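You operate a simulated robot arm through the tools that you are given. There is no shell and no other tool. Be economical: measure what you need, move in short steps, check, and stop when the job is done.

You run a simulated robot arm. Do the job below in one go: nothing can be reset, and whatever is moved stays where it is left.

Task
Turn the trolley ball's plug to the mark and rub the glue off.
Fine: the ball in the turn ring; the yellow mark; trolley braked first; use the rag pad and put it back.

It is judged by the outcome, as a careful person would: the job done as asked, and still so three seconds after it is handed in. It fails if anything else is knocked over, pushed out of place, dropped, spilled or broken.

Robot
A 6-joint arm with a two-finger parallel gripper, fixed in place. Base frame: the origin is at the foot of the arm, x ahead of it, y to its left, z up. Units: m, rad, N and s.
With the tool pointing down near the work surface it reaches from about 0.2 to 0.84 m from the base axis. Its first joint turns from -2.897 to 2.897 rad. Payload 3.91 kg.
Tool frame: the origin (TCP) lies between the finger pads and is the grasp point; the fingertips stand 0.03 m ahead of it; z points along the fingers, y is the line along which they close. Largest opening 0.11 m; finger width 0.02, thickness 0.01; the body of the gripper, 0.048 by 0.112 m, starts 0.055 m behind the TCP.
Orientation is told as [roll, pitch, yaw] about the base's x, y, z axes, in that order, counted from this pose: with the fingers straight down and closing along the base's y, the tool's x points along the base's -x, its y along +y and its z along -z.

Tools
- The arm moves only by the tool apply_moves. Its argument "deltas" is a list of rows, each a list of 3 entries, a list of its own where there are three numbers: the opening, from 0 (shut) to 1 (fully open), then the shift along the tool's x, y, z in m, then the turn, a rotation vector about the tool's x, y, z in rad. In form: [[grip, [dx, dy, dz], [wx, wy, wz]], ...]. A call has 1 to 8 rows; each row shifts and turns the commanded pose from where the row before left it, along the tool's axes as they then stand. Each row takes 0.2 s and may step no farther than 0.05 m and 0.15 rad from the row before; otherwise, or with a gripper value out of range, the whole call is refused. Where a pose cannot be reached the arm comes as near as it can. A force on the tool above 90 N (or 10 N above the force at the start of the call, whichever is more), or a blocked arm, ends the call early, and 0.2 s more pass. The fingers move at their own pace (about 0.108 m/s each) and stop on an object; they squeeze with about 38 N. The grip force told is the motor's: it shows also when the fingers shut on nothing. Time passes only in rows, and 0.2 s behind the last, so rows that do not move let the fingers close. The reply holds the time, the measured pose of the TCP, the force on the tool along the base axes, the opening and the grip force, in the units named above and with some noise.
- Cameras (640 x 400 px; columns grow to the right, rows downward): "scene" is fixed at [0.4004, -0.4982, 1.668]; the picture's right is [0.64, 0.77, 0.00], its down [0.69, -0.57, -0.46] and it looks along [-0.35, 0.29, -0.89] (base axes); focal length 214 px, centre (320, 200). "wrist" rides on the gripper at [0.077, 0.007, -0.114] in the tool frame; the picture's right is [-0.09, 1.00, 0.00], its down [-0.80, -0.07, -0.59] and it looks along [-0.59, -0.05, 0.80] (tool axes); focal length 270 px, centre (320, 200). There is no depth. A picture from a camera that has moved, and an enlarged one, comes with that camera's place and axes in the base frame and with its lens.
- capture(camera): a new picture of that camera. No time passes.
- move_column(by): slides the trunk up (or, below 0, down) by that many m; the arm rides with it, the base frame stays. It gives what a move gives, with no picture.
- close_up(camera, box): a new picture of the part [left, top, right, bottom] of that camera's present view, enlarged. No time passes.
- sign_off(): hands the job in; it is judged then, once.

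Work in short steps. Places have to be worked out from the pictures, the camera data and where the tool is seen: move nearer, look again, correct. Check each grasp and each placing, and mend what went wrong. You have 120 turns and 64 pictures in all, those below and enlarged ones among them. Open the gripper and draw the arm clear of the work before you hand the job in, unless the task says otherwise; then end with one line.

The tools are called by a JSON object that holds its "op" and its "data". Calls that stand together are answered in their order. apply_moves: Moves the arm, as the interface text tells. Its arguments: {"type":"object","properties":{"deltas":{"type":"array","items":{"type":"array"}}},"required":["deltas"]} The other tools are called the same way: move_column (by) slides the trunk up or down; capture (camera) takes a picture; close_up (camera, box) takes an enlarged picture of a part of a camera's view; sign_off () hands the job in.

At the start:

```text
clock: 0.0
eef_pos: [0.0517, -0.3549, 1.3141]
tool_rot: [0.001, 0.001, 0.0]
wrist_force: [0.7, 0.3, 0.4]
opening: 0.1099
gripper_force: 0.1
trunk travel left (down, up): [-0.475, 0.065]
```

scene: 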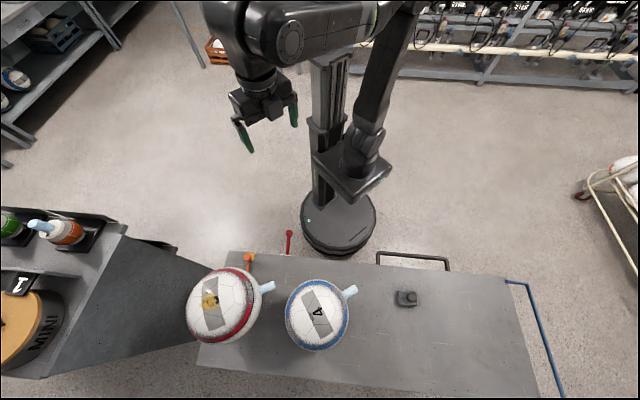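
wrist: 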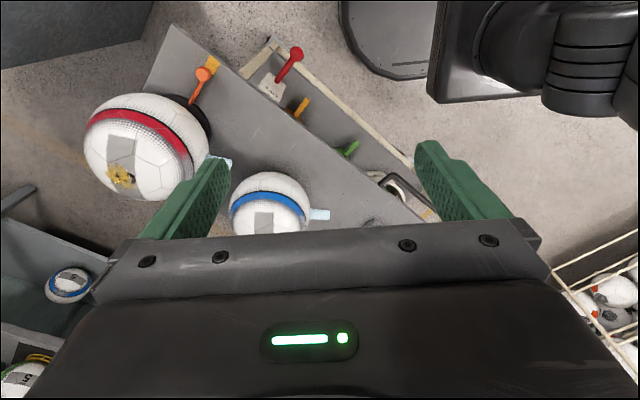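

The scene shows a trolley with two balls, levers at its edge, and a block that may be the rag pad. I'll enlarge the relevant parts first.

{"op": "close_up", "data": {"camera": "scene", "box": [170, 220, 370, 370]}}

{"op": "close_up", "data": {"camera": "scene", "box": [350, 230, 560, 390]}}

{"op": "close_up", "data": {"camera": "wrist", "box": [70, 20, 450, 250]}}

{"op": "close_up", "data": {"camera": "scene", "box": [0, 190, 200, 390]}}

```text
2.67 times, centred on (270, 295) of scene
camera zoom: at [0.4004, -0.4982, 1.668], right [0.64, 0.77, 0.0], down [0.69, -0.57, -0.46], along [-0.35, 0.29, -0.89], focal length 572 px, centre (453, -53)
```

zoom: 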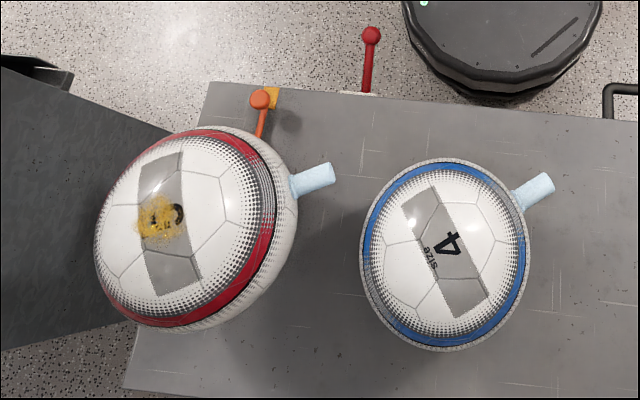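

```text
2.50 times, centred on (455, 310) of scene
camera zoom: at [0.4004, -0.4982, 1.668], right [0.64, 0.77, 0.0], down [0.69, -0.57, -0.46], along [-0.35, 0.29, -0.89], focal length 536 px, centre (-18, -75)
```

zoom: 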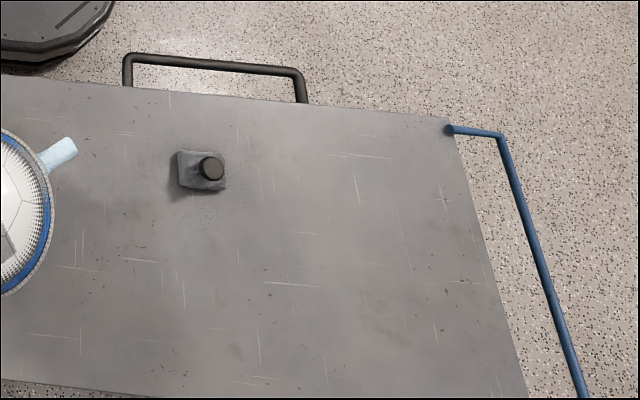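

```text
1.68 times, centred on (260, 135) of wrist
camera zoom: at [-0.0239, -0.3471, 1.4293], right [0.09, 1.0, 0.0], down [0.8, -0.07, 0.59], along [0.59, -0.05, -0.8], focal length 455 px, centre (421, 310)
```

zoom: 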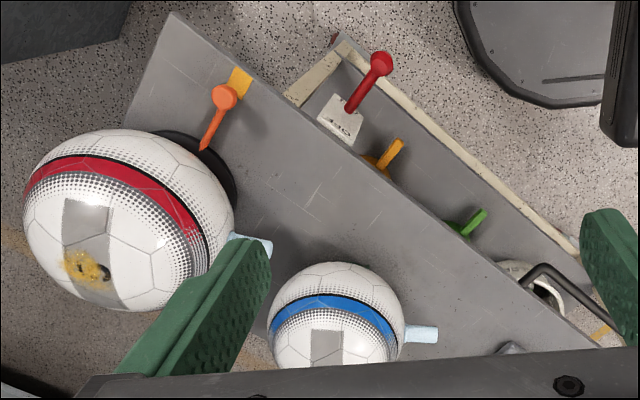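

```text
2.00 times, centred on (100, 290) of scene
camera zoom: at [0.4004, -0.4982, 1.668], right [0.64, 0.77, 0.0], down [0.69, -0.57, -0.46], along [-0.35, 0.29, -0.89], focal length 429 px, centre (760, 20)
```

zoom: 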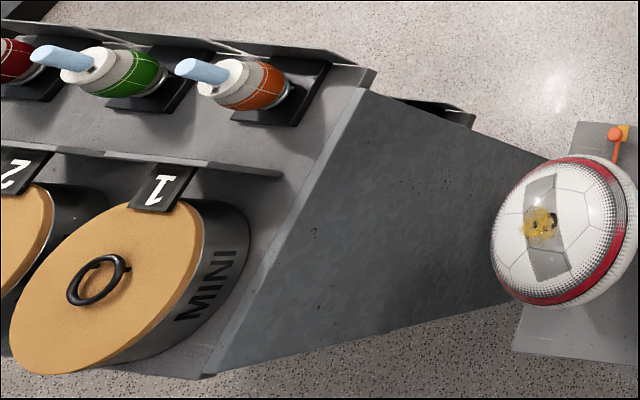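

I'll zoom further on the levers on the trolley's side and on the ring and mark.

{"op": "close_up", "data": {"camera": "wrist", "box": [230, 30, 450, 230]}}

{"op": "close_up", "data": {"camera": "wrist", "box": [150, 30, 250, 130]}}

```text
2.00 times, centred on (340, 130) of wrist
camera zoom: at [-0.0239, -0.3471, 1.4293], right [0.09, 1.0, 0.0], down [0.8, -0.07, 0.59], along [0.59, -0.05, -0.8], focal length 541 px, centre (280, 340)
```

zoom: 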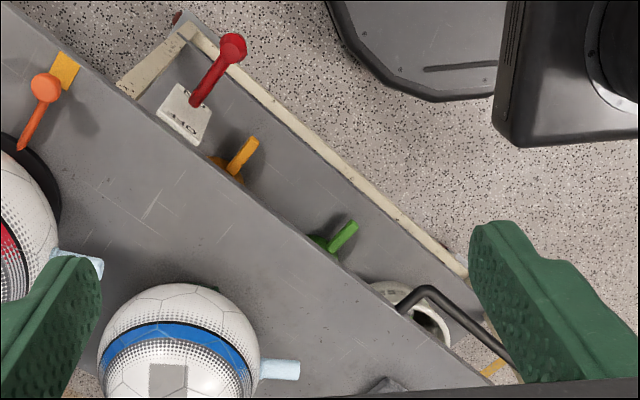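

```text
4.00 times, centred on (200, 80) of wrist
camera zoom: at [-0.0239, -0.3471, 1.4293], right [0.09, 1.0, 0.0], down [0.8, -0.07, 0.59], along [0.59, -0.05, -0.8], focal length 1081 px, centre (800, 680)
```

zoom: 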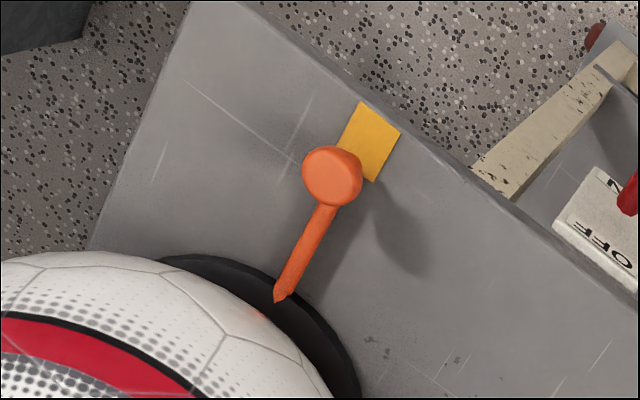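

The red lever carries an OFF/ON plate, so it is likely the brake. The trolley edge runs at about 45°. I'll turn the tool to face it and lower it for a better look.

{"op": "apply_moves", "data": {"deltas": [[1, [0, 0, 0.02], [0, 0, 0.1325]], [1, [0, 0, 0.03], [0, 0, 0.1325]], [1, [0, 0, 0.03], [0, 0, 0.1325]], [1, [0, 0, 0.03], [0, 0, 0.1325]], [1, [0, 0, 0.03], [0, 0, 0.1325]], [1, [0, 0, 0.03], [0, 0, 0.1325]], [1, [-0.02, -0.04, 0.02], [0, 0, 0]], [1, [-0.02, -0.04, 0.02], [0, 0, 0]]]}}

{"op": "capture", "data": {"camera": "wrist"}}

```text
clock: 1.8
eef_pos: [0.0238, -0.4406, 1.1049]
tool_rot: [0.0, 0.001, -0.796]
wrist_force: [-0.3, -0.9, 0.2]
opening: 0.1099
gripper_force: 0.0
trunk travel left (down, up): [-0.475, 0.065]
```

```text
55 pictures are left
camera wrist: at [-0.0245, -0.3798, 1.2198], right [0.77, 0.63, 0.0], down [0.51, -0.62, 0.59], along [0.38, -0.46, -0.8], focal length 270 px, centre (320, 200)
```

wrist: 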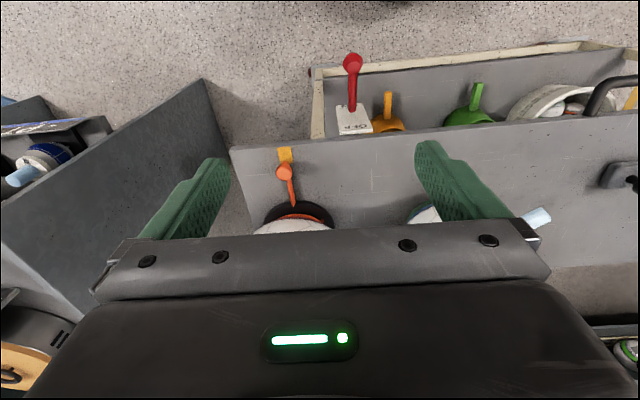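

{"op": "close_up", "data": {"camera": "wrist", "box": [220, 30, 420, 240]}}

{"op": "close_up", "data": {"camera": "wrist", "box": [320, 40, 420, 140]}}

```text
1.90 times, centred on (320, 135) of wrist
camera zoom: at [-0.0245, -0.3798, 1.2198], right [0.77, 0.63, 0.0], down [0.51, -0.62, 0.59], along [0.38, -0.46, -0.8], focal length 515 px, centre (320, 324)
```

zoom: 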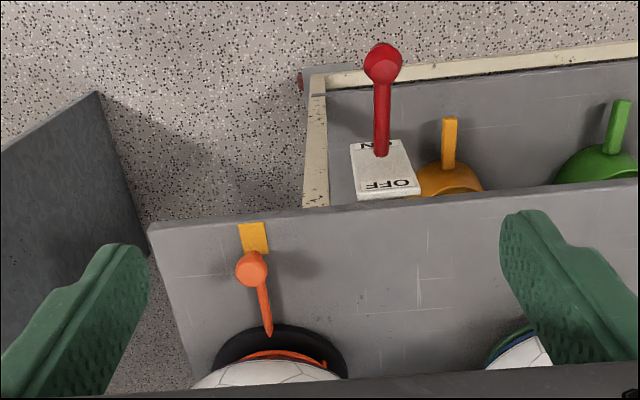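

```text
4.00 times, centred on (370, 90) of wrist
camera zoom: at [-0.0245, -0.3798, 1.2198], right [0.77, 0.63, 0.0], down [0.51, -0.62, 0.59], along [0.38, -0.46, -0.8], focal length 1081 px, centre (120, 640)
```

zoom: 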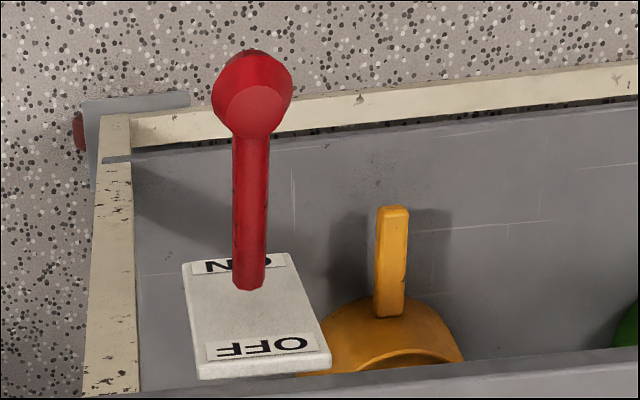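

The plate may stand vertically, with the lever sticking out towards the robot. I'll move the camera lower and closer to settle the lever's state.

{"op": "apply_moves", "data": {"deltas": [[1, [0.025, 0.02, 0.03], [0, 0, 0]], [1, [0.025, 0.02, 0.035], [0, 0, 0]], [1, [0.025, 0.02, 0.035], [0, 0, 0]], [1, [0.02, 0.01, 0.035], [0, 0, 0]], [1, [0, 0, 0.035], [0, 0, 0]], [1, [0, 0, 0.035], [0, 0, 0]]]}}

{"op": "capture", "data": {"camera": "wrist"}}

```text
clock: 3.2
eef_pos: [0.009, -0.3207, 0.8982]
tool_rot: [0.001, -0.001, -0.793]
wrist_force: [-0.5, -0.2, 1.0]
opening: 0.11
gripper_force: 0.1
trunk travel left (down, up): [-0.475, 0.065]
```

```text
52 pictures are left
camera wrist: at [-0.0404, -0.2613, 1.0137], right [0.77, 0.63, 0.0], down [0.51, -0.62, 0.59], along [0.38, -0.46, -0.8], focal length 270 px, centre (320, 200)
```

wrist: 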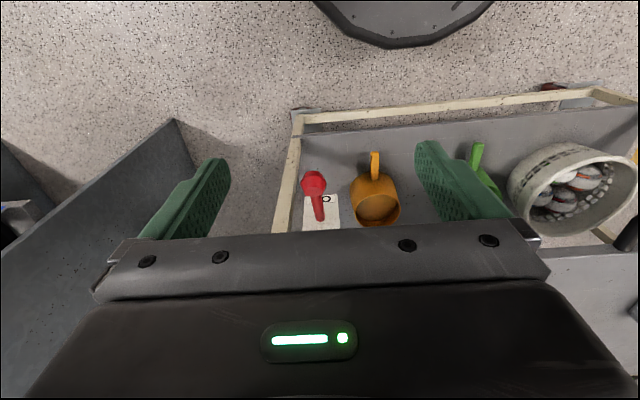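

{"op": "close_up", "data": {"camera": "wrist", "box": [270, 150, 370, 250]}}

```text
4.00 times, centred on (320, 200) of wrist
camera zoom: at [-0.0404, -0.2613, 1.0137], right [0.77, 0.63, 0.0], down [0.51, -0.62, 0.59], along [0.38, -0.46, -0.8], focal length 1081 px, centre (320, 200)
```

zoom: 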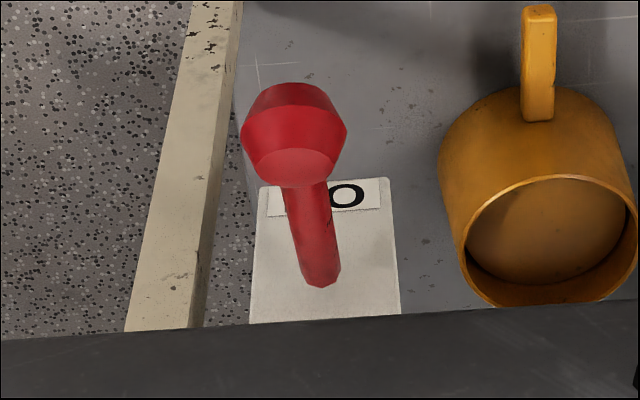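

The plate is vertical with OFF at the top and ON at the bottom. The lever pivots at about (0.143, -0.479, 0.678) and its knob is at about (0.072, -0.41, 0.73), tilted up, so the brake is OFF. I'll shut the fingers and hover over the knob to press it down.

{"op": "apply_moves", "data": {"deltas": [[0, [-0.03, -0.005, 0], [0, 0, 0]], [0, [-0.03, -0.005, 0.02], [0, 0, 0]], [0, [-0.03, -0.005, 0.03], [0, 0, 0]], [0, [-0.02, -0.003, 0.03], [0, 0, 0]], [0, [0, 0, 0.01], [0, 0, 0]]]}}

{"op": "capture", "data": {"camera": "wrist"}}

```text
clock: 4.4
eef_pos: [0.0716, -0.4135, 0.8087]
tool_rot: [0.0, -0.001, -0.797]
wrist_force: [0.5, -0.1, 0.4]
opening: 0.0
gripper_force: 37.9
trunk travel left (down, up): [-0.475, 0.065]
```

```text
50 pictures are left
camera wrist: at [0.0232, -0.353, 0.924], right [0.77, 0.63, 0.0], down [0.51, -0.62, 0.59], along [0.38, -0.46, -0.8], focal length 270 px, centre (320, 200)
```

wrist: 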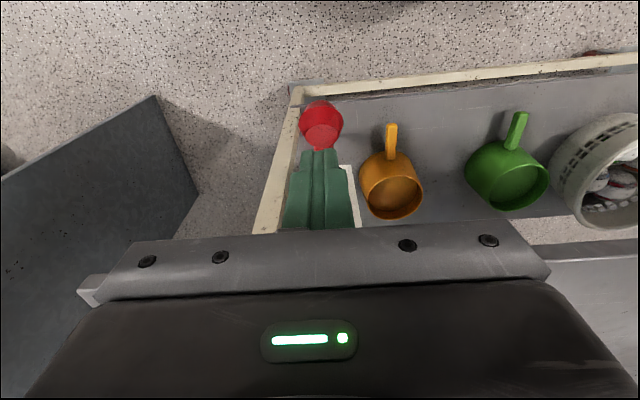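

The fingertips are right above the knob, so I'll press down in steps.

{"op": "apply_moves", "data": {"deltas": [[0, [0, 0, 0.02], [0, 0, 0]], [0, [0, 0, 0.02], [0, 0, 0]], [0, [0, 0, 0.02], [0, 0, 0]], [0, [0, 0, 0.015], [0, 0, 0]], [0, [0, 0, 0.015], [0, 0, 0]]]}}

{"op": "capture", "data": {"camera": "wrist"}}

```text
clock: 5.6
eef_pos: [0.0725, -0.4131, 0.7185]
tool_rot: [0.001, 0.0, -0.797]
wrist_force: [0.8, -0.1, -0.3]
opening: 0.0
gripper_force: 37.8
trunk travel left (down, up): [-0.475, 0.065]
```

```text
49 pictures are left
camera wrist: at [0.0233, -0.3529, 0.834], right [0.77, 0.63, 0.0], down [0.51, -0.62, 0.59], along [0.38, -0.46, -0.8], focal length 270 px, centre (320, 200)
```

wrist: 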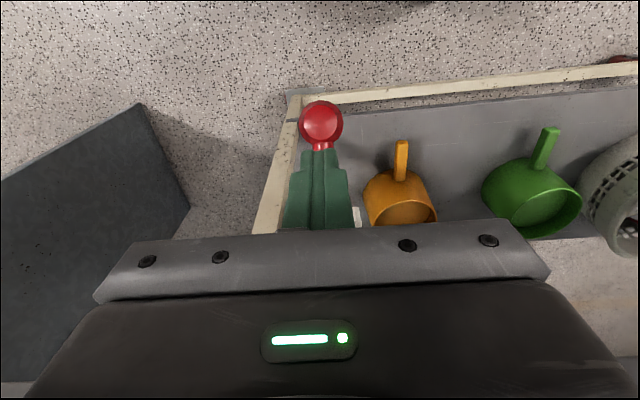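

The lever follows down easily, so I'll continue to the ON stop.

{"op": "apply_moves", "data": {"deltas": [[0, [0, 0, 0.015], [0, 0, 0]], [0, [0, 0, 0.015], [0, 0, 0]], [0, [0, 0, 0.01], [0, 0, 0]], [0, [0, 0, 0.01], [0, 0, 0]]]}}

{"op": "capture", "data": {"camera": "wrist"}}

```text
clock: 6.6
eef_pos: [0.0727, -0.4124, 0.6837]
tool_rot: [-0.007, -0.01, -0.796]
wrist_force: [0.6, 15.9, 69.4]
opening: 0.0002
gripper_force: 38.3
trunk travel left (down, up): [-0.475, 0.065]
stopped in row 4: the force on the tool passed its limit (the readings are from after the stop); the commanded pose is now the measured one
```

```text
48 pictures are left
camera wrist: at [0.0234, -0.3515, 0.7971], right [0.77, 0.63, -0.01], down [0.51, -0.61, 0.6], along [0.38, -0.47, -0.8], focal length 270 px, centre (320, 200)
```

wrist: 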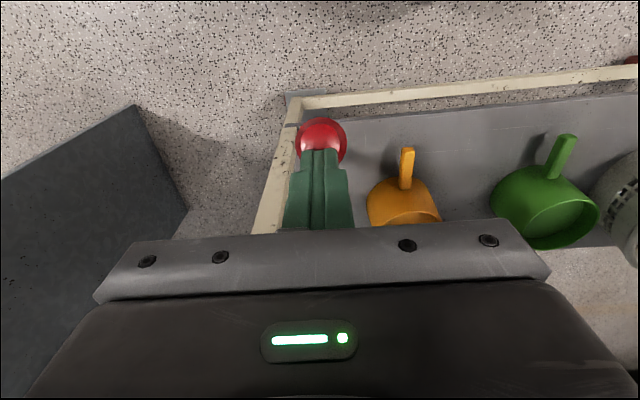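

A hard stop was reached with the fingertip at z 0.654, so the lever is down. I'll retract and check that it stays there.

{"op": "apply_moves", "data": {"deltas": [[0, [0, 0, -0.04], [0, 0, 0]], [0, [0, 0, -0.05], [0, 0, 0]], [0, [0.05, 0.0, -0.05], [0, 0, 0]], [0.2, [0.04, 0.0, -0.04], [0, 0, 0]], [0.2, [0.02, 0.0, -0.04], [0, 0, 0]]]}}

{"op": "close_up", "data": {"camera": "wrist", "box": [240, 80, 440, 240]}}

```text
refused: row 3 steps farther than a row can; nothing moved
```

```text
2.50 times, centred on (340, 160) of wrist
camera zoom: at [0.0234, -0.3515, 0.7971], right [0.77, 0.63, -0.01], down [0.51, -0.61, 0.6], along [0.38, -0.47, -0.8], focal length 676 px, centre (270, 300)
```

zoom: 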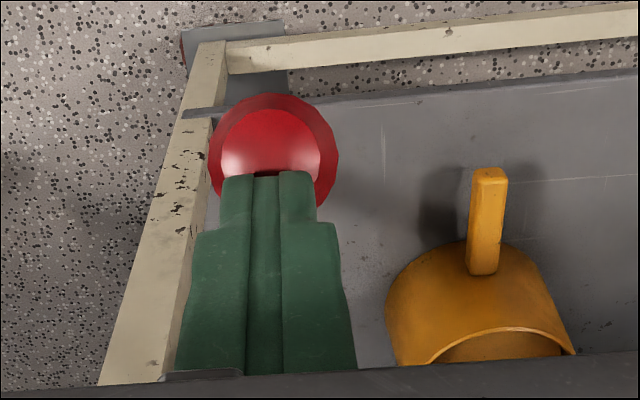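

Row 3 was too long, so I'm retrying with shorter steps.

{"op": "apply_moves", "data": {"deltas": [[0, [0, 0, -0.04], [0, 0, 0]], [0, [0, 0, -0.045], [0, 0, 0]], [0, [0.03, 0.0, -0.035], [0, 0, 0]], [0.2, [0.03, 0.0, -0.035], [0, 0, 0]], [0.2, [0.03, 0.0, -0.035], [0, 0, 0]], [0.2, [0.0, 0.0, -0.045], [0, 0, 0]]]}}

{"op": "close_up", "data": {"camera": "wrist", "box": [240, 80, 440, 240]}}

```text
clock: 8.0
eef_pos: [0.009, -0.3494, 0.9136]
tool_rot: [-0.004, -0.008, -0.794]
wrist_force: [-0.1, -0.5, -0.2]
opening: 0.0221
gripper_force: 0.0
trunk travel left (down, up): [-0.475, 0.065]
```

```text
2.50 times, centred on (340, 160) of wrist
camera zoom: at [-0.0401, -0.2884, 1.0279], right [0.77, 0.63, 0.0], down [0.51, -0.62, 0.6], along [0.38, -0.47, -0.8], focal length 676 px, centre (270, 300)
```

zoom: 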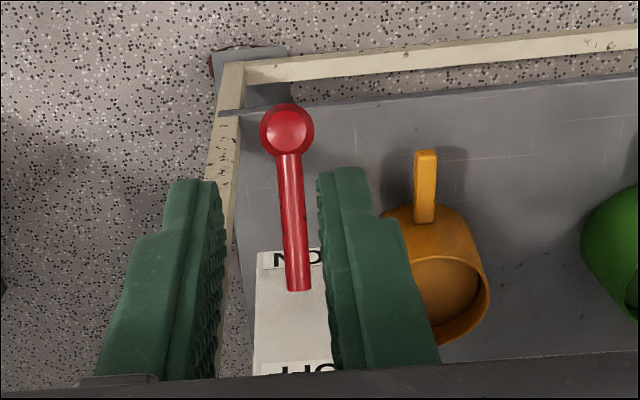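

The brake is ON and the lever stays down. Now I'll study the ring ball, its plug, the orange part and the yellow mark.

{"op": "close_up", "data": {"camera": "scene", "box": [170, 230, 290, 350]}}

{"op": "apply_moves", "data": {"deltas": [[0.2, [-0.0, -0.04, -0.03], [0, 0, 0]], [0.2, [0.0, -0.04, -0.03], [0, 0, 0]], [0.2, [0.0, -0.04, -0.03], [0, 0, 0]], [0.2, [0.0, -0.02, -0.03], [0, 0, 0]]]}}

{"op": "capture", "data": {"camera": "wrist"}}

```text
3.33 times, centred on (230, 290) of scene
camera zoom: at [0.4004, -0.4982, 1.668], right [0.64, 0.77, 0.0], down [0.69, -0.57, -0.46], along [-0.35, 0.29, -0.89], focal length 715 px, centre (620, -100)
```

zoom: 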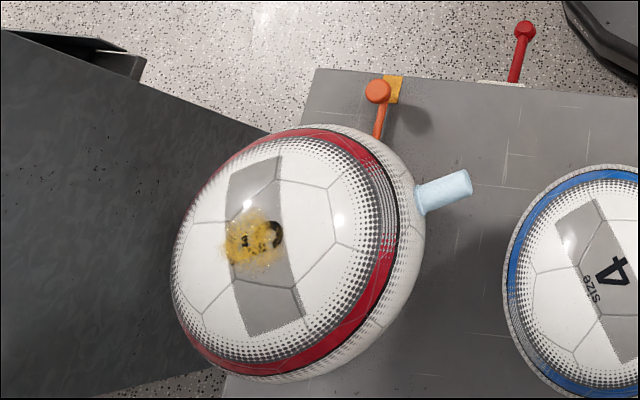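

```text
clock: 9.0
eef_pos: [-0.0915, -0.4473, 1.0348]
tool_rot: [-0.004, -0.007, -0.796]
wrist_force: [-0.3, -0.9, 0.0]
opening: 0.0221
gripper_force: 0.0
trunk travel left (down, up): [-0.475, 0.065]
```

```text
44 pictures are left
camera wrist: at [-0.1403, -0.3865, 1.1482], right [0.77, 0.63, 0.0], down [0.51, -0.62, 0.6], along [0.38, -0.47, -0.8], focal length 270 px, centre (320, 200)
```

wrist: 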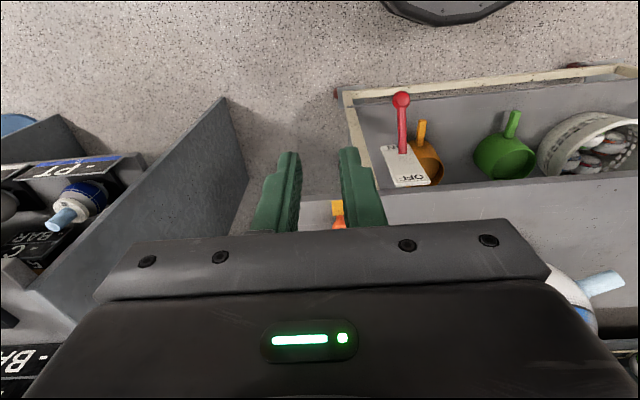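

I'll move above the ball, fingers open and well clear, for a top view.

{"op": "apply_moves", "data": {"deltas": [[1, [0.0, 0, -0.045], [0, 0, 0]], [1, [0, 0, -0.045], [0, 0, 0]], [1, [-0.03, 0, -0.035], [0, 0, 0]], [1, [-0.03, 0, -0.035], [0, 0, 0]], [1, [-0.045, 0, 0], [0, 0, 0]], [1, [-0.045, 0, 0], [0, 0, 0]], [1, [-0.045, 0, 0], [0, 0, 0]], [1, [-0.045, 0, 0], [0, 0, 0]]]}}

{"op": "apply_moves", "data": {"deltas": [[1, [-0.04, 0, 0], [0, 0, 0]], [1, [-0.04, 0, 0], [0, 0, 0]]]}}

{"op": "capture", "data": {"camera": "wrist"}}

```text
clock: 10.8
eef_pos: [0.0759, -0.6196, 1.1947]
tool_rot: [-0.004, -0.006, -0.794]
wrist_force: [0.8, -0.6, 0.1]
opening: 0.1101
gripper_force: 0.1
trunk travel left (down, up): [-0.475, 0.065]
```

```text
clock: 11.4
eef_pos: [0.1348, -0.6755, 1.1937]
tool_rot: [-0.003, -0.006, -0.796]
wrist_force: [0.9, -0.6, -0.4]
opening: 0.11
gripper_force: 0.1
trunk travel left (down, up): [-0.475, 0.065]
```

```text
43 pictures are left
camera wrist: at [0.0856, -0.615, 1.3085], right [0.77, 0.63, 0.0], down [0.51, -0.62, 0.6], along [0.38, -0.46, -0.8], focal length 270 px, centre (320, 200)
```

wrist: 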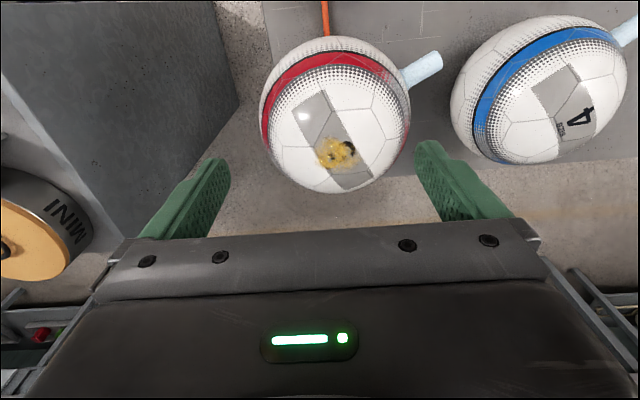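

The red ball is centred near (0.206, -0.721, 0.90) with the glue almost at its top. The plug is at bearing ~73° and the yellow mark at ~135°. The orange part near the mark needs a closer look.

{"op": "apply_moves", "data": {"deltas": [[1, [0.045, 0, 0], [0, 0, 0]], [1, [0.045, 0, 0], [0, 0, 0]], [1, [0.04, 0.0, 0.02], [0, 0, 0]], [1, [0.035, 0.005, 0.03], [0, 0, 0]], [1, [0, 0, 0.05], [0, 0, 0]], [1, [0, 0, 0.05], [0, 0, 0]], [1, [0, 0, 0.05], [0, 0, 0]], [1, [0, 0, 0.05], [0, 0, 0]]]}}

{"op": "close_up", "data": {"camera": "wrist", "box": [220, 80, 420, 240]}}

```text
clock: 13.2
eef_pos: [0.0212, -0.5531, 0.9439]
tool_rot: [-0.001, -0.007, -0.796]
wrist_force: [1.1, -0.2, 0.0]
opening: 0.11
gripper_force: 0.1
trunk travel left (down, up): [-0.475, 0.065]
```

```text
2.50 times, centred on (320, 160) of wrist
camera zoom: at [-0.0273, -0.4931, 1.0569], right [0.77, 0.63, 0.0], down [0.51, -0.62, 0.6], along [0.38, -0.47, -0.8], focal length 676 px, centre (320, 300)
```

zoom: 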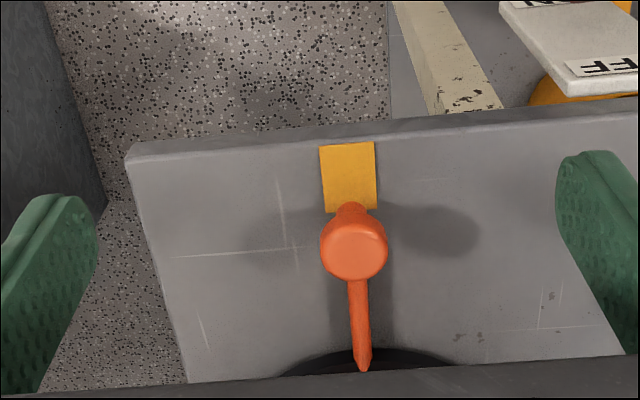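

I need a side view to understand the orange part, so I'll back off and tilt the tool to look nearly horizontally.

{"op": "apply_moves", "data": {"deltas": [[1, [0.045, 0, 0.02], [0, 0, 0]], [1, [0, 0, 0.03], [0, 0, 0]], [1, [0, 0, 0.03], [0, 0, 0]], [1, [0, 0, 0], [0, -0.15, 0]], [1, [0, 0, 0], [0, -0.15, 0]], [1, [0, 0, 0], [0, -0.15, 0]], [1, [0, 0, 0], [0, -0.15, 0]]]}}

{"op": "capture", "data": {"camera": "wrist"}}

```text
clock: 14.8
eef_pos: [-0.0096, -0.524, 0.8633]
tool_rot: [-0.005, -0.606, -0.795]
wrist_force: [-0.1, 0.7, -0.5]
opening: 0.1101
gripper_force: 0.0
trunk travel left (down, up): [-0.475, 0.065]
```

```text
41 pictures are left
camera wrist: at [-0.0951, -0.4265, 0.9143], right [0.76, 0.64, 0.05], down [0.18, -0.27, 0.95], along [0.62, -0.71, -0.32], focal length 270 px, centre (320, 200)
```

wrist: 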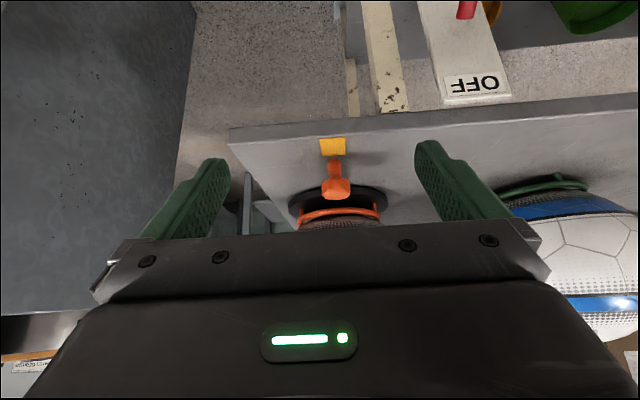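

{"op": "close_up", "data": {"camera": "wrist", "box": [270, 120, 400, 240]}}

{"op": "close_up", "data": {"camera": "wrist", "box": [440, 150, 640, 290]}}

```text
3.33 times, centred on (335, 180) of wrist
camera zoom: at [-0.0951, -0.4265, 0.9143], right [0.76, 0.64, 0.05], down [0.18, -0.27, 0.95], along [0.62, -0.71, -0.32], focal length 901 px, centre (270, 267)
```

zoom: 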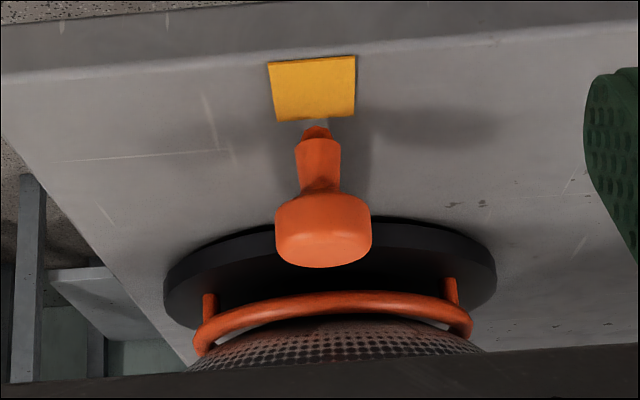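

```text
2.86 times, centred on (540, 220) of wrist
camera zoom: at [-0.0951, -0.4265, 0.9143], right [0.76, 0.64, 0.05], down [0.18, -0.27, 0.95], along [0.62, -0.71, -0.32], focal length 772 px, centre (-309, 143)
```

zoom: 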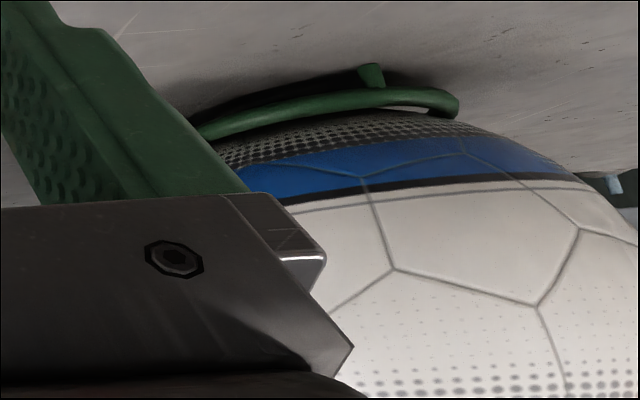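

The ring rests on a black turntable disc, and the orange part has an upright knob and an arm to the disc, so it's either a lock or a crank. I'll look from another side before touching it.

{"op": "apply_moves", "data": {"deltas": [[1, [0, 0, 0], [0, 0.15, 0]], [1, [0, 0, 0], [0, 0.15, 0]], [1, [0, 0, 0], [0, 0.15, 0]], [1, [0, 0, 0], [0, 0.15, 0]], [1, [0, 0.035, 0], [0, 0, 0.13]], [1, [0, 0.03, 0], [0, 0, 0.13]], [1, [0, 0.0, 0], [0, 0, 0.13]], [1, [0, 0.0, 0], [0, 0, 0.13]]]}}

{"op": "apply_moves", "data": {"deltas": [[1, [0, 0.0, 0], [0, 0, 0.13]], [1, [0, 0.0, 0], [0, 0, 0.13]], [1, [0, 0, 0], [0, -0.15, 0]], [1, [0, 0, 0], [0, -0.15, 0]], [1, [0, 0, 0], [0, -0.15, 0]], [1, [0, 0, 0], [0, -0.15, 0]]]}}

{"op": "capture", "data": {"camera": "wrist"}}

```text
clock: 16.6
eef_pos: [0.0394, -0.4807, 0.8635]
tool_rot: [0.0, -0.005, -1.318]
wrist_force: [-0.4, 0.1, -0.4]
opening: 0.1101
gripper_force: 0.1
trunk travel left (down, up): [-0.475, 0.065]
```

```text
clock: 18.0
eef_pos: [0.0397, -0.4803, 0.8646]
tool_rot: [0.003, -0.357, -1.577]
wrist_force: [-0.2, 0.3, 0.6]
opening: 0.1099
gripper_force: 0.2
out of reach, approached as far as the arm can: row 5, 6
trunk travel left (down, up): [-0.475, 0.065]
```

```text
38 pictures are left
camera wrist: at [0.0465, -0.3683, 0.9442], right [1.0, -0.09, 0.03], down [-0.08, -0.54, 0.84], along [-0.05, -0.84, -0.55], focal length 270 px, centre (320, 200)
```

wrist: 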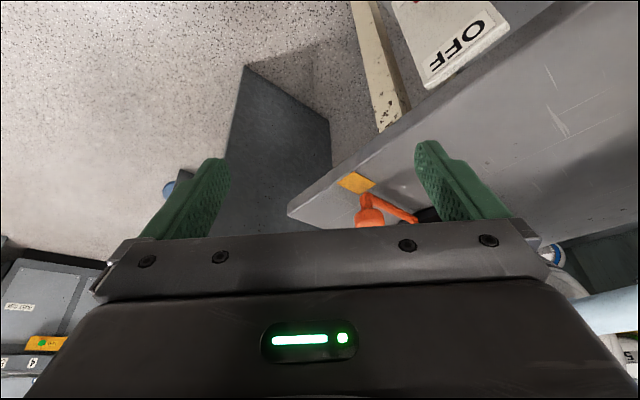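

{"op": "close_up", "data": {"camera": "wrist", "box": [320, 150, 450, 235]}}

```text
4.71 times, centred on (385, 192) of wrist
camera zoom: at [0.0465, -0.3683, 0.9442], right [1.0, -0.09, 0.03], down [-0.08, -0.54, 0.84], along [-0.05, -0.84, -0.55], focal length 1272 px, centre (14, 235)
```

zoom: 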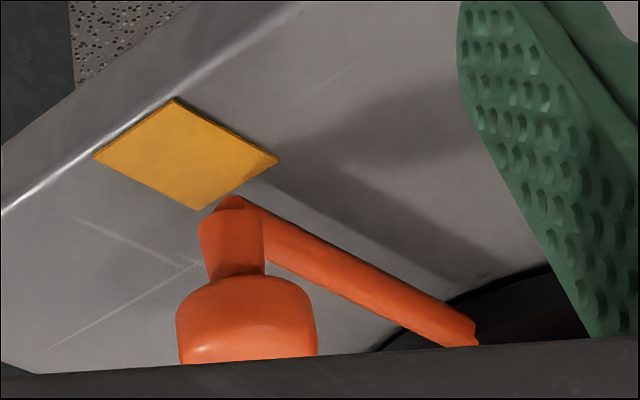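

It's a crank: a radial arm from the turntable disc with an upright knob. Turning it about 62° CCW brings the plug to the yellow mark. I'll straighten the tool, restore the yaw, and hover above the knob.

{"op": "apply_moves", "data": {"deltas": [[0.5, [0, 0, -0.03], [0, 0.12, 0]], [0.5, [0, 0, -0.03], [0, 0.12, 0]], [0.5, [0, 0, -0.03], [0, 0.117, 0]], [0.5, [0, 0, 0], [0, 0, -0.13]], [0.5, [0, 0, 0], [0, 0, -0.13]], [0.5, [0, 0, 0], [0, 0, -0.13]], [0.5, [0, 0, 0], [0, 0, -0.13]], [0.5, [0, 0, 0], [0, 0, -0.13]]]}}

{"op": "apply_moves", "data": {"deltas": [[0.5, [0, 0, 0], [0, 0, -0.13]], [0.5, [0, 0, 0], [0, 0, 0]]]}}

```text
clock: 19.8
eef_pos: [0.0393, -0.4598, 0.9496]
tool_rot: [0.002, -0.001, -0.924]
wrist_force: [0.2, -0.9, 0.0]
opening: 0.0549
gripper_force: 0.0
trunk travel left (down, up): [-0.475, 0.065]
```

```text
clock: 20.4
eef_pos: [0.0385, -0.459, 0.9507]
tool_rot: [0.002, -0.002, -0.794]
wrist_force: [-0.5, 0.6, 0.1]
opening: 0.055
gripper_force: 0.1
trunk travel left (down, up): [-0.475, 0.065]
```

{"op": "apply_moves", "data": {"deltas": [[0.5, [-0.03, -0.03, 0], [0, 0, 0]], [0.5, [-0.035, -0.03, 0], [0, 0, 0]], [0.5, [-0.035, -0.011, 0], [0, 0, 0]], [0.5, [-0.027, 0, 0], [0, 0, 0]]]}}

{"op": "capture", "data": {"camera": "wrist"}}

{"op": "close_up", "data": {"camera": "scene", "box": [170, 210, 330, 350]}}

```text
clock: 21.4
eef_pos: [0.0799, -0.5992, 0.9503]
tool_rot: [0.003, 0.0, -0.793]
wrist_force: [-0.2, -0.1, 1.2]
opening: 0.0549
gripper_force: 0.1
trunk travel left (down, up): [-0.475, 0.065]
```

```text
36 pictures are left
camera wrist: at [0.0293, -0.5398, 1.0659], right [0.77, 0.64, 0.0], down [0.51, -0.62, 0.59], along [0.38, -0.46, -0.8], focal length 270 px, centre (320, 200)
```

wrist: 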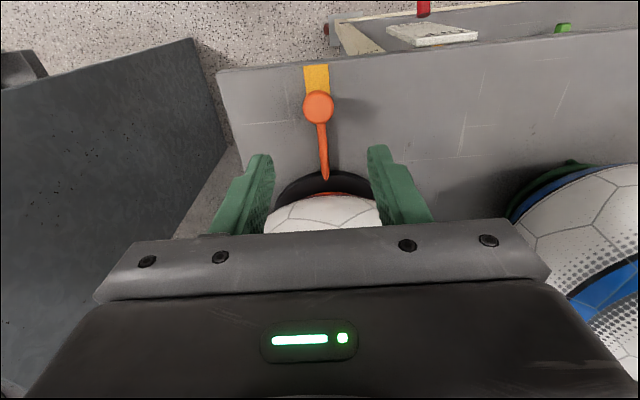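

```text
2.86 times, centred on (250, 280) of scene
camera zoom: at [0.4004, -0.4982, 1.668], right [0.64, 0.77, 0.0], down [0.69, -0.57, -0.46], along [-0.35, 0.29, -0.89], focal length 613 px, centre (520, -29)
```

zoom: 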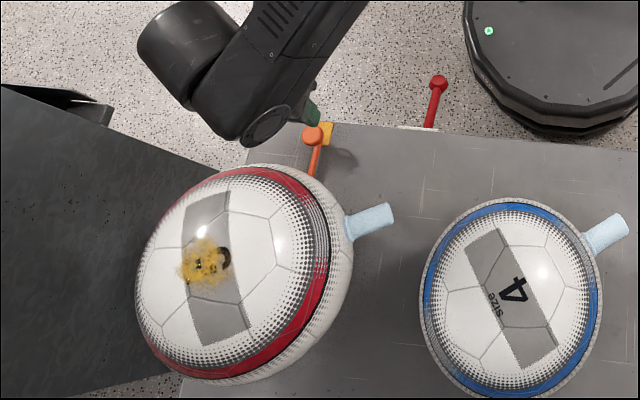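

The knob sits right between the fingers at about (0.076, -0.599). I'll descend around it with the opening at 0.044, without squeezing.

{"op": "apply_moves", "data": {"deltas": [[0.42, [0.002, -0.002, 0.04], [0, 0, 0]], [0.42, [0, 0, 0.04], [0, 0, 0]], [0.42, [0, 0, 0.02], [0, 0, 0]], [0.42, [0, 0, 0.015], [0, 0, 0]]]}}

{"op": "capture", "data": {"camera": "wrist"}}

```text
clock: 22.4
eef_pos: [0.0746, -0.6004, 0.8341]
tool_rot: [0.0, -0.001, -0.795]
wrist_force: [-0.2, -0.2, -0.4]
opening: 0.0464
gripper_force: 0.0
trunk travel left (down, up): [-0.475, 0.065]
```

```text
34 pictures are left
camera wrist: at [0.025, -0.5401, 0.9489], right [0.77, 0.63, 0.0], down [0.51, -0.62, 0.6], along [0.38, -0.46, -0.8], focal length 270 px, centre (320, 200)
```

wrist: 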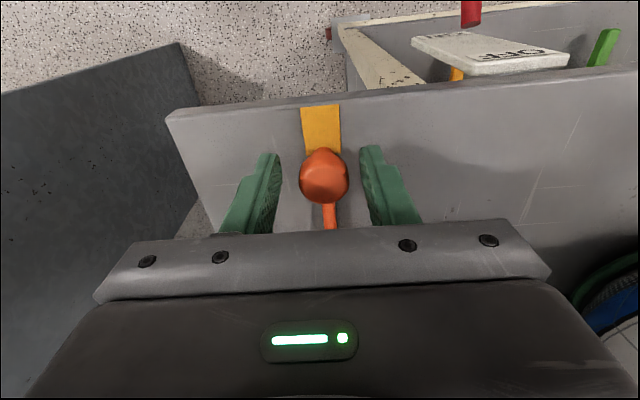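

Nothing is touching and the knob is centred. I'll start swinging the crank along the arc (radius ~0.178) and check that the ball follows.

{"op": "apply_moves", "data": {"deltas": [[0.42, [-0.0009, -0.0178, 0], [0, 0, -0.1]], [0.42, [-0.0009, -0.0178, 0], [0, 0, -0.1]], [0.42, [-0.0009, -0.0178, 0], [0, 0, -0.1]], [0.42, [-0.0009, -0.0178, 0], [0, 0, -0.1]]]}}

{"op": "close_up", "data": {"camera": "scene", "box": [170, 210, 330, 350]}}

{"op": "capture", "data": {"camera": "wrist"}}

```text
clock: 23.4
eef_pos: [0.0336, -0.6579, 0.8345]
tool_rot: [0.001, -0.001, -0.393]
wrist_force: [0.4, -0.3, 1.0]
opening: 0.0463
gripper_force: 0.1
trunk travel left (down, up): [-0.475, 0.065]
```

```text
2.86 times, centred on (250, 280) of scene
camera zoom: at [0.4004, -0.4982, 1.668], right [0.64, 0.77, 0.0], down [0.69, -0.57, -0.46], along [-0.35, 0.29, -0.89], focal length 613 px, centre (520, -29)
```

zoom: 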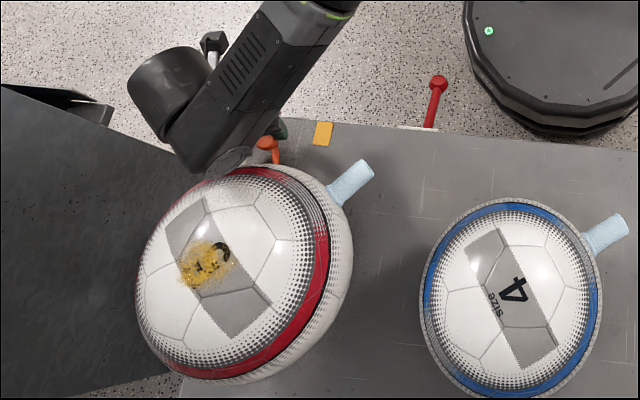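

```text
32 pictures are left
camera wrist: at [-0.0344, -0.6227, 0.9508], right [0.46, 0.89, 0.0], down [0.71, -0.37, 0.6], along [0.53, -0.28, -0.8], focal length 270 px, centre (320, 200)
```

wrist: 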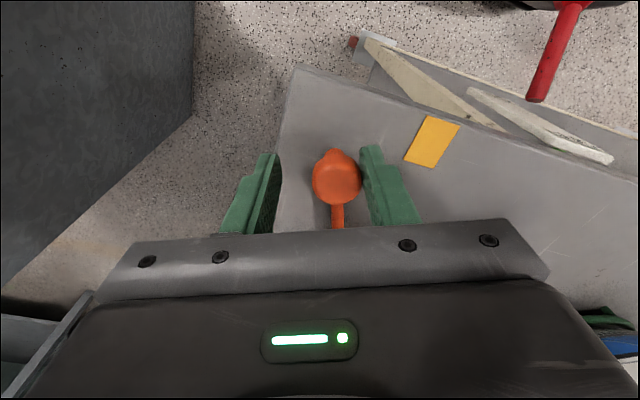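

The ball turns with the crank. I'll continue another 0.6 rad along the arc.

{"op": "apply_moves", "data": {"deltas": [[0.42, [-0.0009, -0.0178, 0], [0, 0, -0.1]], [0.42, [-0.0009, -0.0178, 0], [0, 0, -0.1]], [0.42, [-0.0009, -0.0178, 0], [0, 0, -0.1]], [0.42, [-0.0009, -0.0178, 0], [0, 0, -0.1]], [0.42, [-0.0009, -0.0178, 0], [0, 0, -0.1]], [0.42, [-0.0009, -0.0178, 0], [0, 0, -0.1]]]}}

{"op": "close_up", "data": {"camera": "scene", "box": [170, 210, 330, 350]}}

{"op": "capture", "data": {"camera": "wrist"}}

```text
clock: 24.8
eef_pos: [0.0252, -0.764, 0.8346]
tool_rot: [0.002, -0.001, 0.209]
wrist_force: [0.6, 0.2, 0.7]
opening: 0.0464
gripper_force: 0.1
trunk travel left (down, up): [-0.475, 0.065]
```

```text
2.86 times, centred on (250, 280) of scene
camera zoom: at [0.4004, -0.4982, 1.668], right [0.64, 0.77, 0.0], down [0.69, -0.57, -0.46], along [-0.35, 0.29, -0.89], focal length 613 px, centre (520, -29)
```

zoom: 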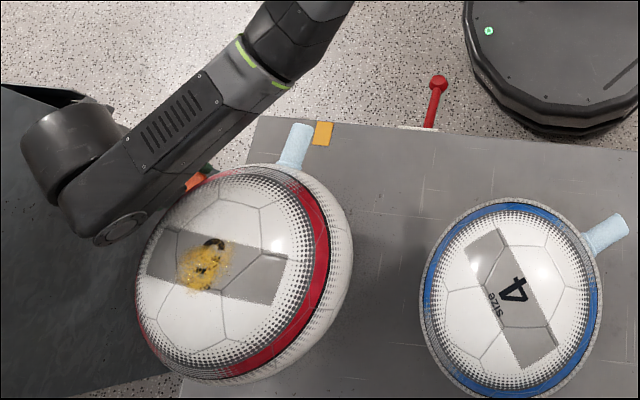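

```text
30 pictures are left
camera wrist: at [-0.0519, -0.7726, 0.9498], right [-0.12, 0.99, 0.0], down [0.8, 0.09, 0.6], along [0.59, 0.07, -0.8], focal length 270 px, centre (320, 200)
```

wrist: 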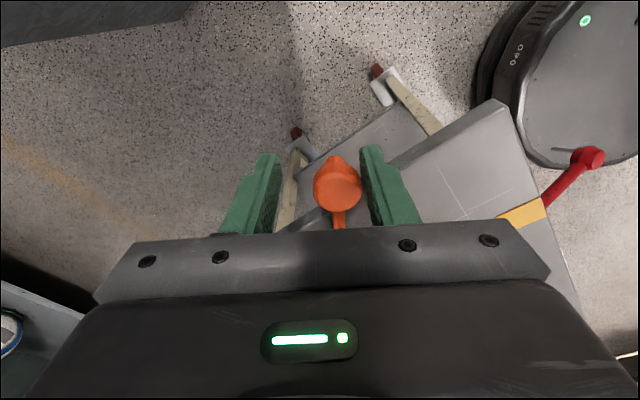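

The plug is close to the mark, and my estimates leave a few degrees open. I'll lift off the knob and view it from the robot side above the mark.

{"op": "apply_moves", "data": {"deltas": [[0.42, [0.0, 0.003, -0.04], [0, 0, 0]], [0.42, [0, 0, -0.05], [0, 0, 0]], [0.42, [0, 0, -0.05], [0, 0, 0]], [0.42, [0, 0, -0.05], [0, 0, 0]], [0.42, [0.03, 0.03, -0.025], [0, 0, 0.15]], [0.42, [0.03, 0.03, -0.025], [0, 0, 0.15]], [0.42, [0.03, 0.03, -0.025], [0, 0, 0.15]], [0.42, [0.03, 0.03, 0], [0, 0, 0.15]]]}}

{"op": "apply_moves", "data": {"deltas": [[0.42, [0.0, 0.02, 0], [0, 0, 0.15]], [0.42, [0.0, 0.02, 0], [0, 0, 0.15]], [0.42, [0, 0, 0], [0, 0, 0.104]], [0.42, [0, 0, 0], [0, 0, 0]]]}}

```text
clock: 26.6
eef_pos: [-0.0922, -0.6371, 1.1007]
tool_rot: [-0.001, 0.0, -0.399]
wrist_force: [-0.1, 0.2, 0.3]
opening: 0.0467
gripper_force: 0.1
trunk travel left (down, up): [-0.475, 0.065]
```

```text
clock: 27.6
eef_pos: [-0.0738, -0.6043, 1.1004]
tool_rot: [0.003, -0.001, -0.8]
wrist_force: [-0.4, 0.3, -0.5]
opening: 0.0463
gripper_force: 0.1
trunk travel left (down, up): [-0.475, 0.065]
```

{"op": "apply_moves", "data": {"deltas": [[1, [-0.02, 0.035, 0], [0, 0, 0]], [1, [-0.02, 0.04, 0], [0, 0, 0]], [1, [-0.02, 0.04, 0], [0, 0, 0]], [1, [0, 0, 0], [0, 0, 0]]]}}

{"op": "capture", "data": {"camera": "wrist"}}

{"op": "close_up", "data": {"camera": "scene", "box": [180, 220, 280, 320]}}

```text
clock: 28.6
eef_pos: [0.0477, -0.5665, 1.0991]
tool_rot: [0.001, -0.001, -0.799]
wrist_force: [-0.8, 0.2, 0.4]
opening: 0.11
gripper_force: 0.0
trunk travel left (down, up): [-0.475, 0.065]
```

```text
29 pictures are left
camera wrist: at [-0.0021, -0.5065, 1.2141], right [0.78, 0.63, 0.0], down [0.51, -0.62, 0.6], along [0.38, -0.46, -0.8], focal length 270 px, centre (320, 200)
```

wrist: 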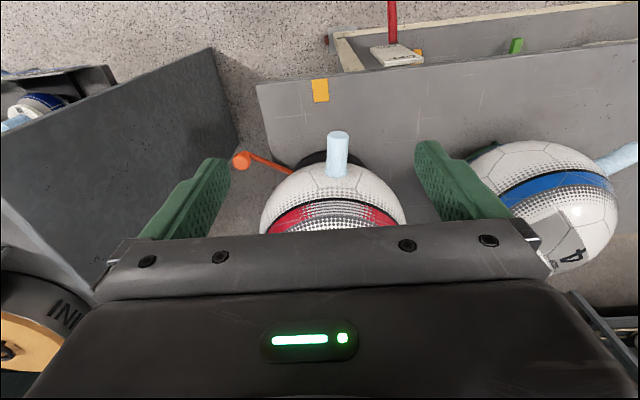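

```text
4.00 times, centred on (230, 270) of scene
camera zoom: at [0.4004, -0.4982, 1.668], right [0.64, 0.77, 0.0], down [0.69, -0.57, -0.46], along [-0.35, 0.29, -0.89], focal length 858 px, centre (680, -80)
```

zoom: 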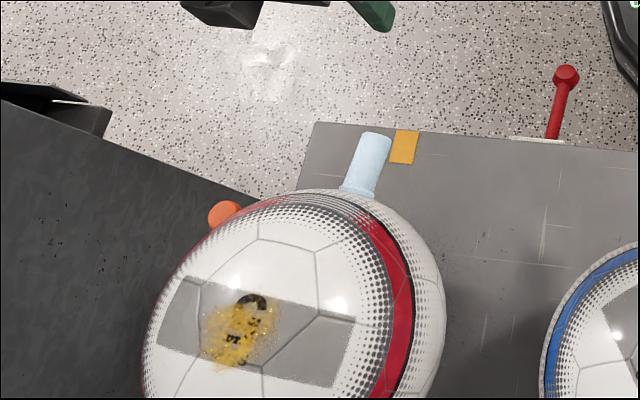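

Triangulated, the turntable centre is (0.203, -0.723), the plug tip bears ~129° and the mark ~135.4°, so about 6° more is needed. I'll go back over the knob along the reverse path.

{"op": "apply_moves", "data": {"deltas": [[1, [0.02, -0.04, 0], [0, 0, 0]], [1, [0.02, -0.04, 0], [0, 0, 0]], [0.5, [0.02, -0.035, 0], [0, 0, -0.104]], [0.5, [0, 0, 0], [0, 0, -0.15]], [0.5, [0, -0.02, 0], [0, 0, -0.15]], [0.5, [0, -0.02, 0], [0, 0, -0.15]], [0.42, [-0.03, -0.03, 0], [0, 0, -0.15]], [0.42, [-0.03, -0.03, 0.025], [0, 0, -0.15]]]}}

{"op": "apply_moves", "data": {"deltas": [[0.42, [-0.03, -0.03, 0.025], [0, 0, -0.15]], [0.42, [-0.03, -0.03, 0.025], [0, 0, 0]], [0.42, [0, 0, 0], [0, 0, 0]]]}}

{"op": "capture", "data": {"camera": "wrist"}}

```text
clock: 30.4
eef_pos: [-0.0426, -0.7117, 1.074]
tool_rot: [-0.001, -0.002, 0.055]
wrist_force: [-0.3, -0.5, 0.2]
opening: 0.0461
gripper_force: 0.0
trunk travel left (down, up): [-0.475, 0.065]
```

```text
clock: 31.2
eef_pos: [0.0237, -0.7622, 1.0274]
tool_rot: [0.0, -0.001, 0.205]
wrist_force: [-0.1, 0.8, -0.2]
opening: 0.0464
gripper_force: 0.1
trunk travel left (down, up): [-0.475, 0.065]
```

```text
27 pictures are left
camera wrist: at [-0.0532, -0.7702, 1.142], right [-0.12, 0.99, 0.0], down [0.8, 0.09, 0.6], along [0.59, 0.07, -0.8], focal length 270 px, centre (320, 200)
```

wrist: 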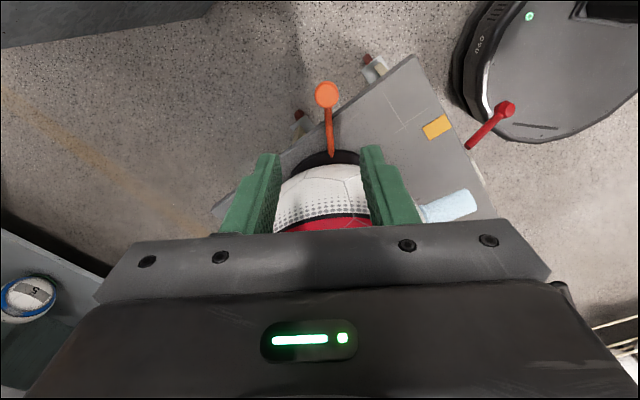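

The knob is at (0.030, -0.753). I'll centre on it, descend, swing another 0.15 rad (about 6° of crank after taking up the slack), and check.

{"op": "apply_moves", "data": {"deltas": [[0.42, [0.0, 0.006, 0.03], [0, 0, 0]], [0.42, [0, 0, 0.05], [0, 0, 0]], [0.42, [0, 0, 0.05], [0, 0, 0]], [0.42, [0, 0, 0.03], [0, 0, 0]], [0.42, [0, 0, 0.03], [0, 0, 0]], [0.42, [-0.0005, -0.0138, 0], [0, 0, -0.075]], [0.42, [-0.0005, -0.0138, 0], [0, 0, -0.075]], [0.42, [0, 0, 0], [0, 0, 0]]]}}

{"op": "apply_moves", "data": {"deltas": [[0.42, [0.0, 0.004, -0.03], [0, 0, 0]], [0.42, [0, 0, -0.05], [0, 0, 0]], [0.42, [0, 0, -0.05], [0, 0, 0]], [0.42, [0, 0, -0.05], [0, 0, 0]]]}}

{"op": "capture", "data": {"camera": "wrist"}}

{"op": "close_up", "data": {"camera": "scene", "box": [180, 220, 280, 320]}}

```text
clock: 33.0
eef_pos: [0.0313, -0.7816, 0.8357]
tool_rot: [0.0, -0.002, 0.357]
wrist_force: [0.2, 0.1, -0.4]
opening: 0.0463
gripper_force: 0.1
trunk travel left (down, up): [-0.475, 0.065]
```

```text
clock: 34.0
eef_pos: [0.0295, -0.7737, 1.015]
tool_rot: [-0.003, 0.0, 0.354]
wrist_force: [-0.2, -0.1, -0.9]
opening: 0.0464
gripper_force: 0.0
out of reach, approached as far as the arm can: row 4
trunk travel left (down, up): [-0.475, 0.065]
```

```text
26 pictures are left
camera wrist: at [-0.0447, -0.7931, 1.1305], right [-0.26, 0.96, 0.0], down [0.77, 0.21, 0.6], along [0.57, 0.15, -0.8], focal length 270 px, centre (320, 200)
```

wrist: 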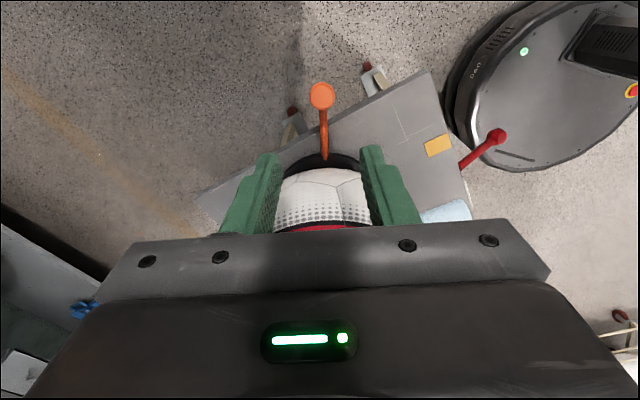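

```text
4.00 times, centred on (230, 270) of scene
camera zoom: at [0.4004, -0.4982, 1.668], right [0.64, 0.77, 0.0], down [0.69, -0.57, -0.46], along [-0.35, 0.29, -0.89], focal length 858 px, centre (680, -80)
```

zoom: 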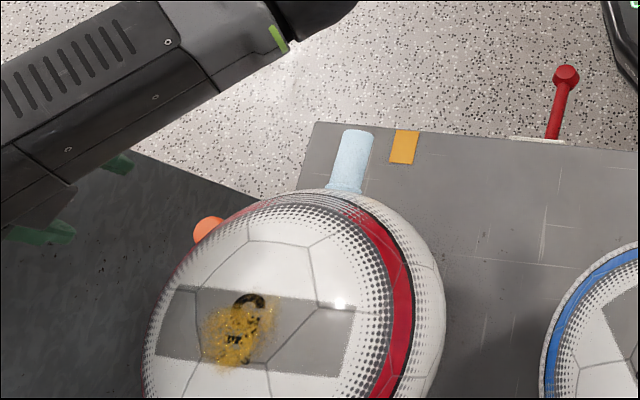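

The plug now bears ~134.5° against the mark's ~135.4°. I'll back off and verify from the robot side.

{"op": "apply_moves", "data": {"deltas": [[0.42, [0.03, 0.0, -0.03], [0, 0, 0.15]], [0.42, [0.04, 0.03, 0], [0, 0, 0.15]], [0.6, [0.03, 0.03, -0.025], [0, 0, 0.15]], [0.8, [0.03, 0.03, -0.025], [0, 0, 0.15]], [1, [0.03, 0.03, 0], [0, 0, 0.15]], [1, [0.0, 0.02, 0], [0, 0, 0.15]], [1, [0.0, 0.02, 0], [0, 0, 0.15]], [1, [0, 0.02, 0], [0, 0, 0.1]]]}}

{"op": "apply_moves", "data": {"deltas": [[1, [-0.02, 0.035, 0], [0, 0, 0]], [1, [-0.02, 0.03, 0], [0, 0, 0]], [1, [0, 0, 0], [0, 0, 0]]]}}

```text
clock: 35.8
eef_pos: [-0.0927, -0.5933, 1.0897]
tool_rot: [0.0, -0.003, -0.796]
wrist_force: [-0.8, 0.4, 0.8]
opening: 0.1099
gripper_force: 0.0
out of reach, approached as far as the arm can: row 1
trunk travel left (down, up): [-0.475, 0.065]
```

```text
clock: 36.6
eef_pos: [-0.0165, -0.5792, 1.0905]
tool_rot: [0.0, -0.002, -0.794]
wrist_force: [0.4, 0.1, -0.4]
opening: 0.1099
gripper_force: 0.0
trunk travel left (down, up): [-0.475, 0.065]
```

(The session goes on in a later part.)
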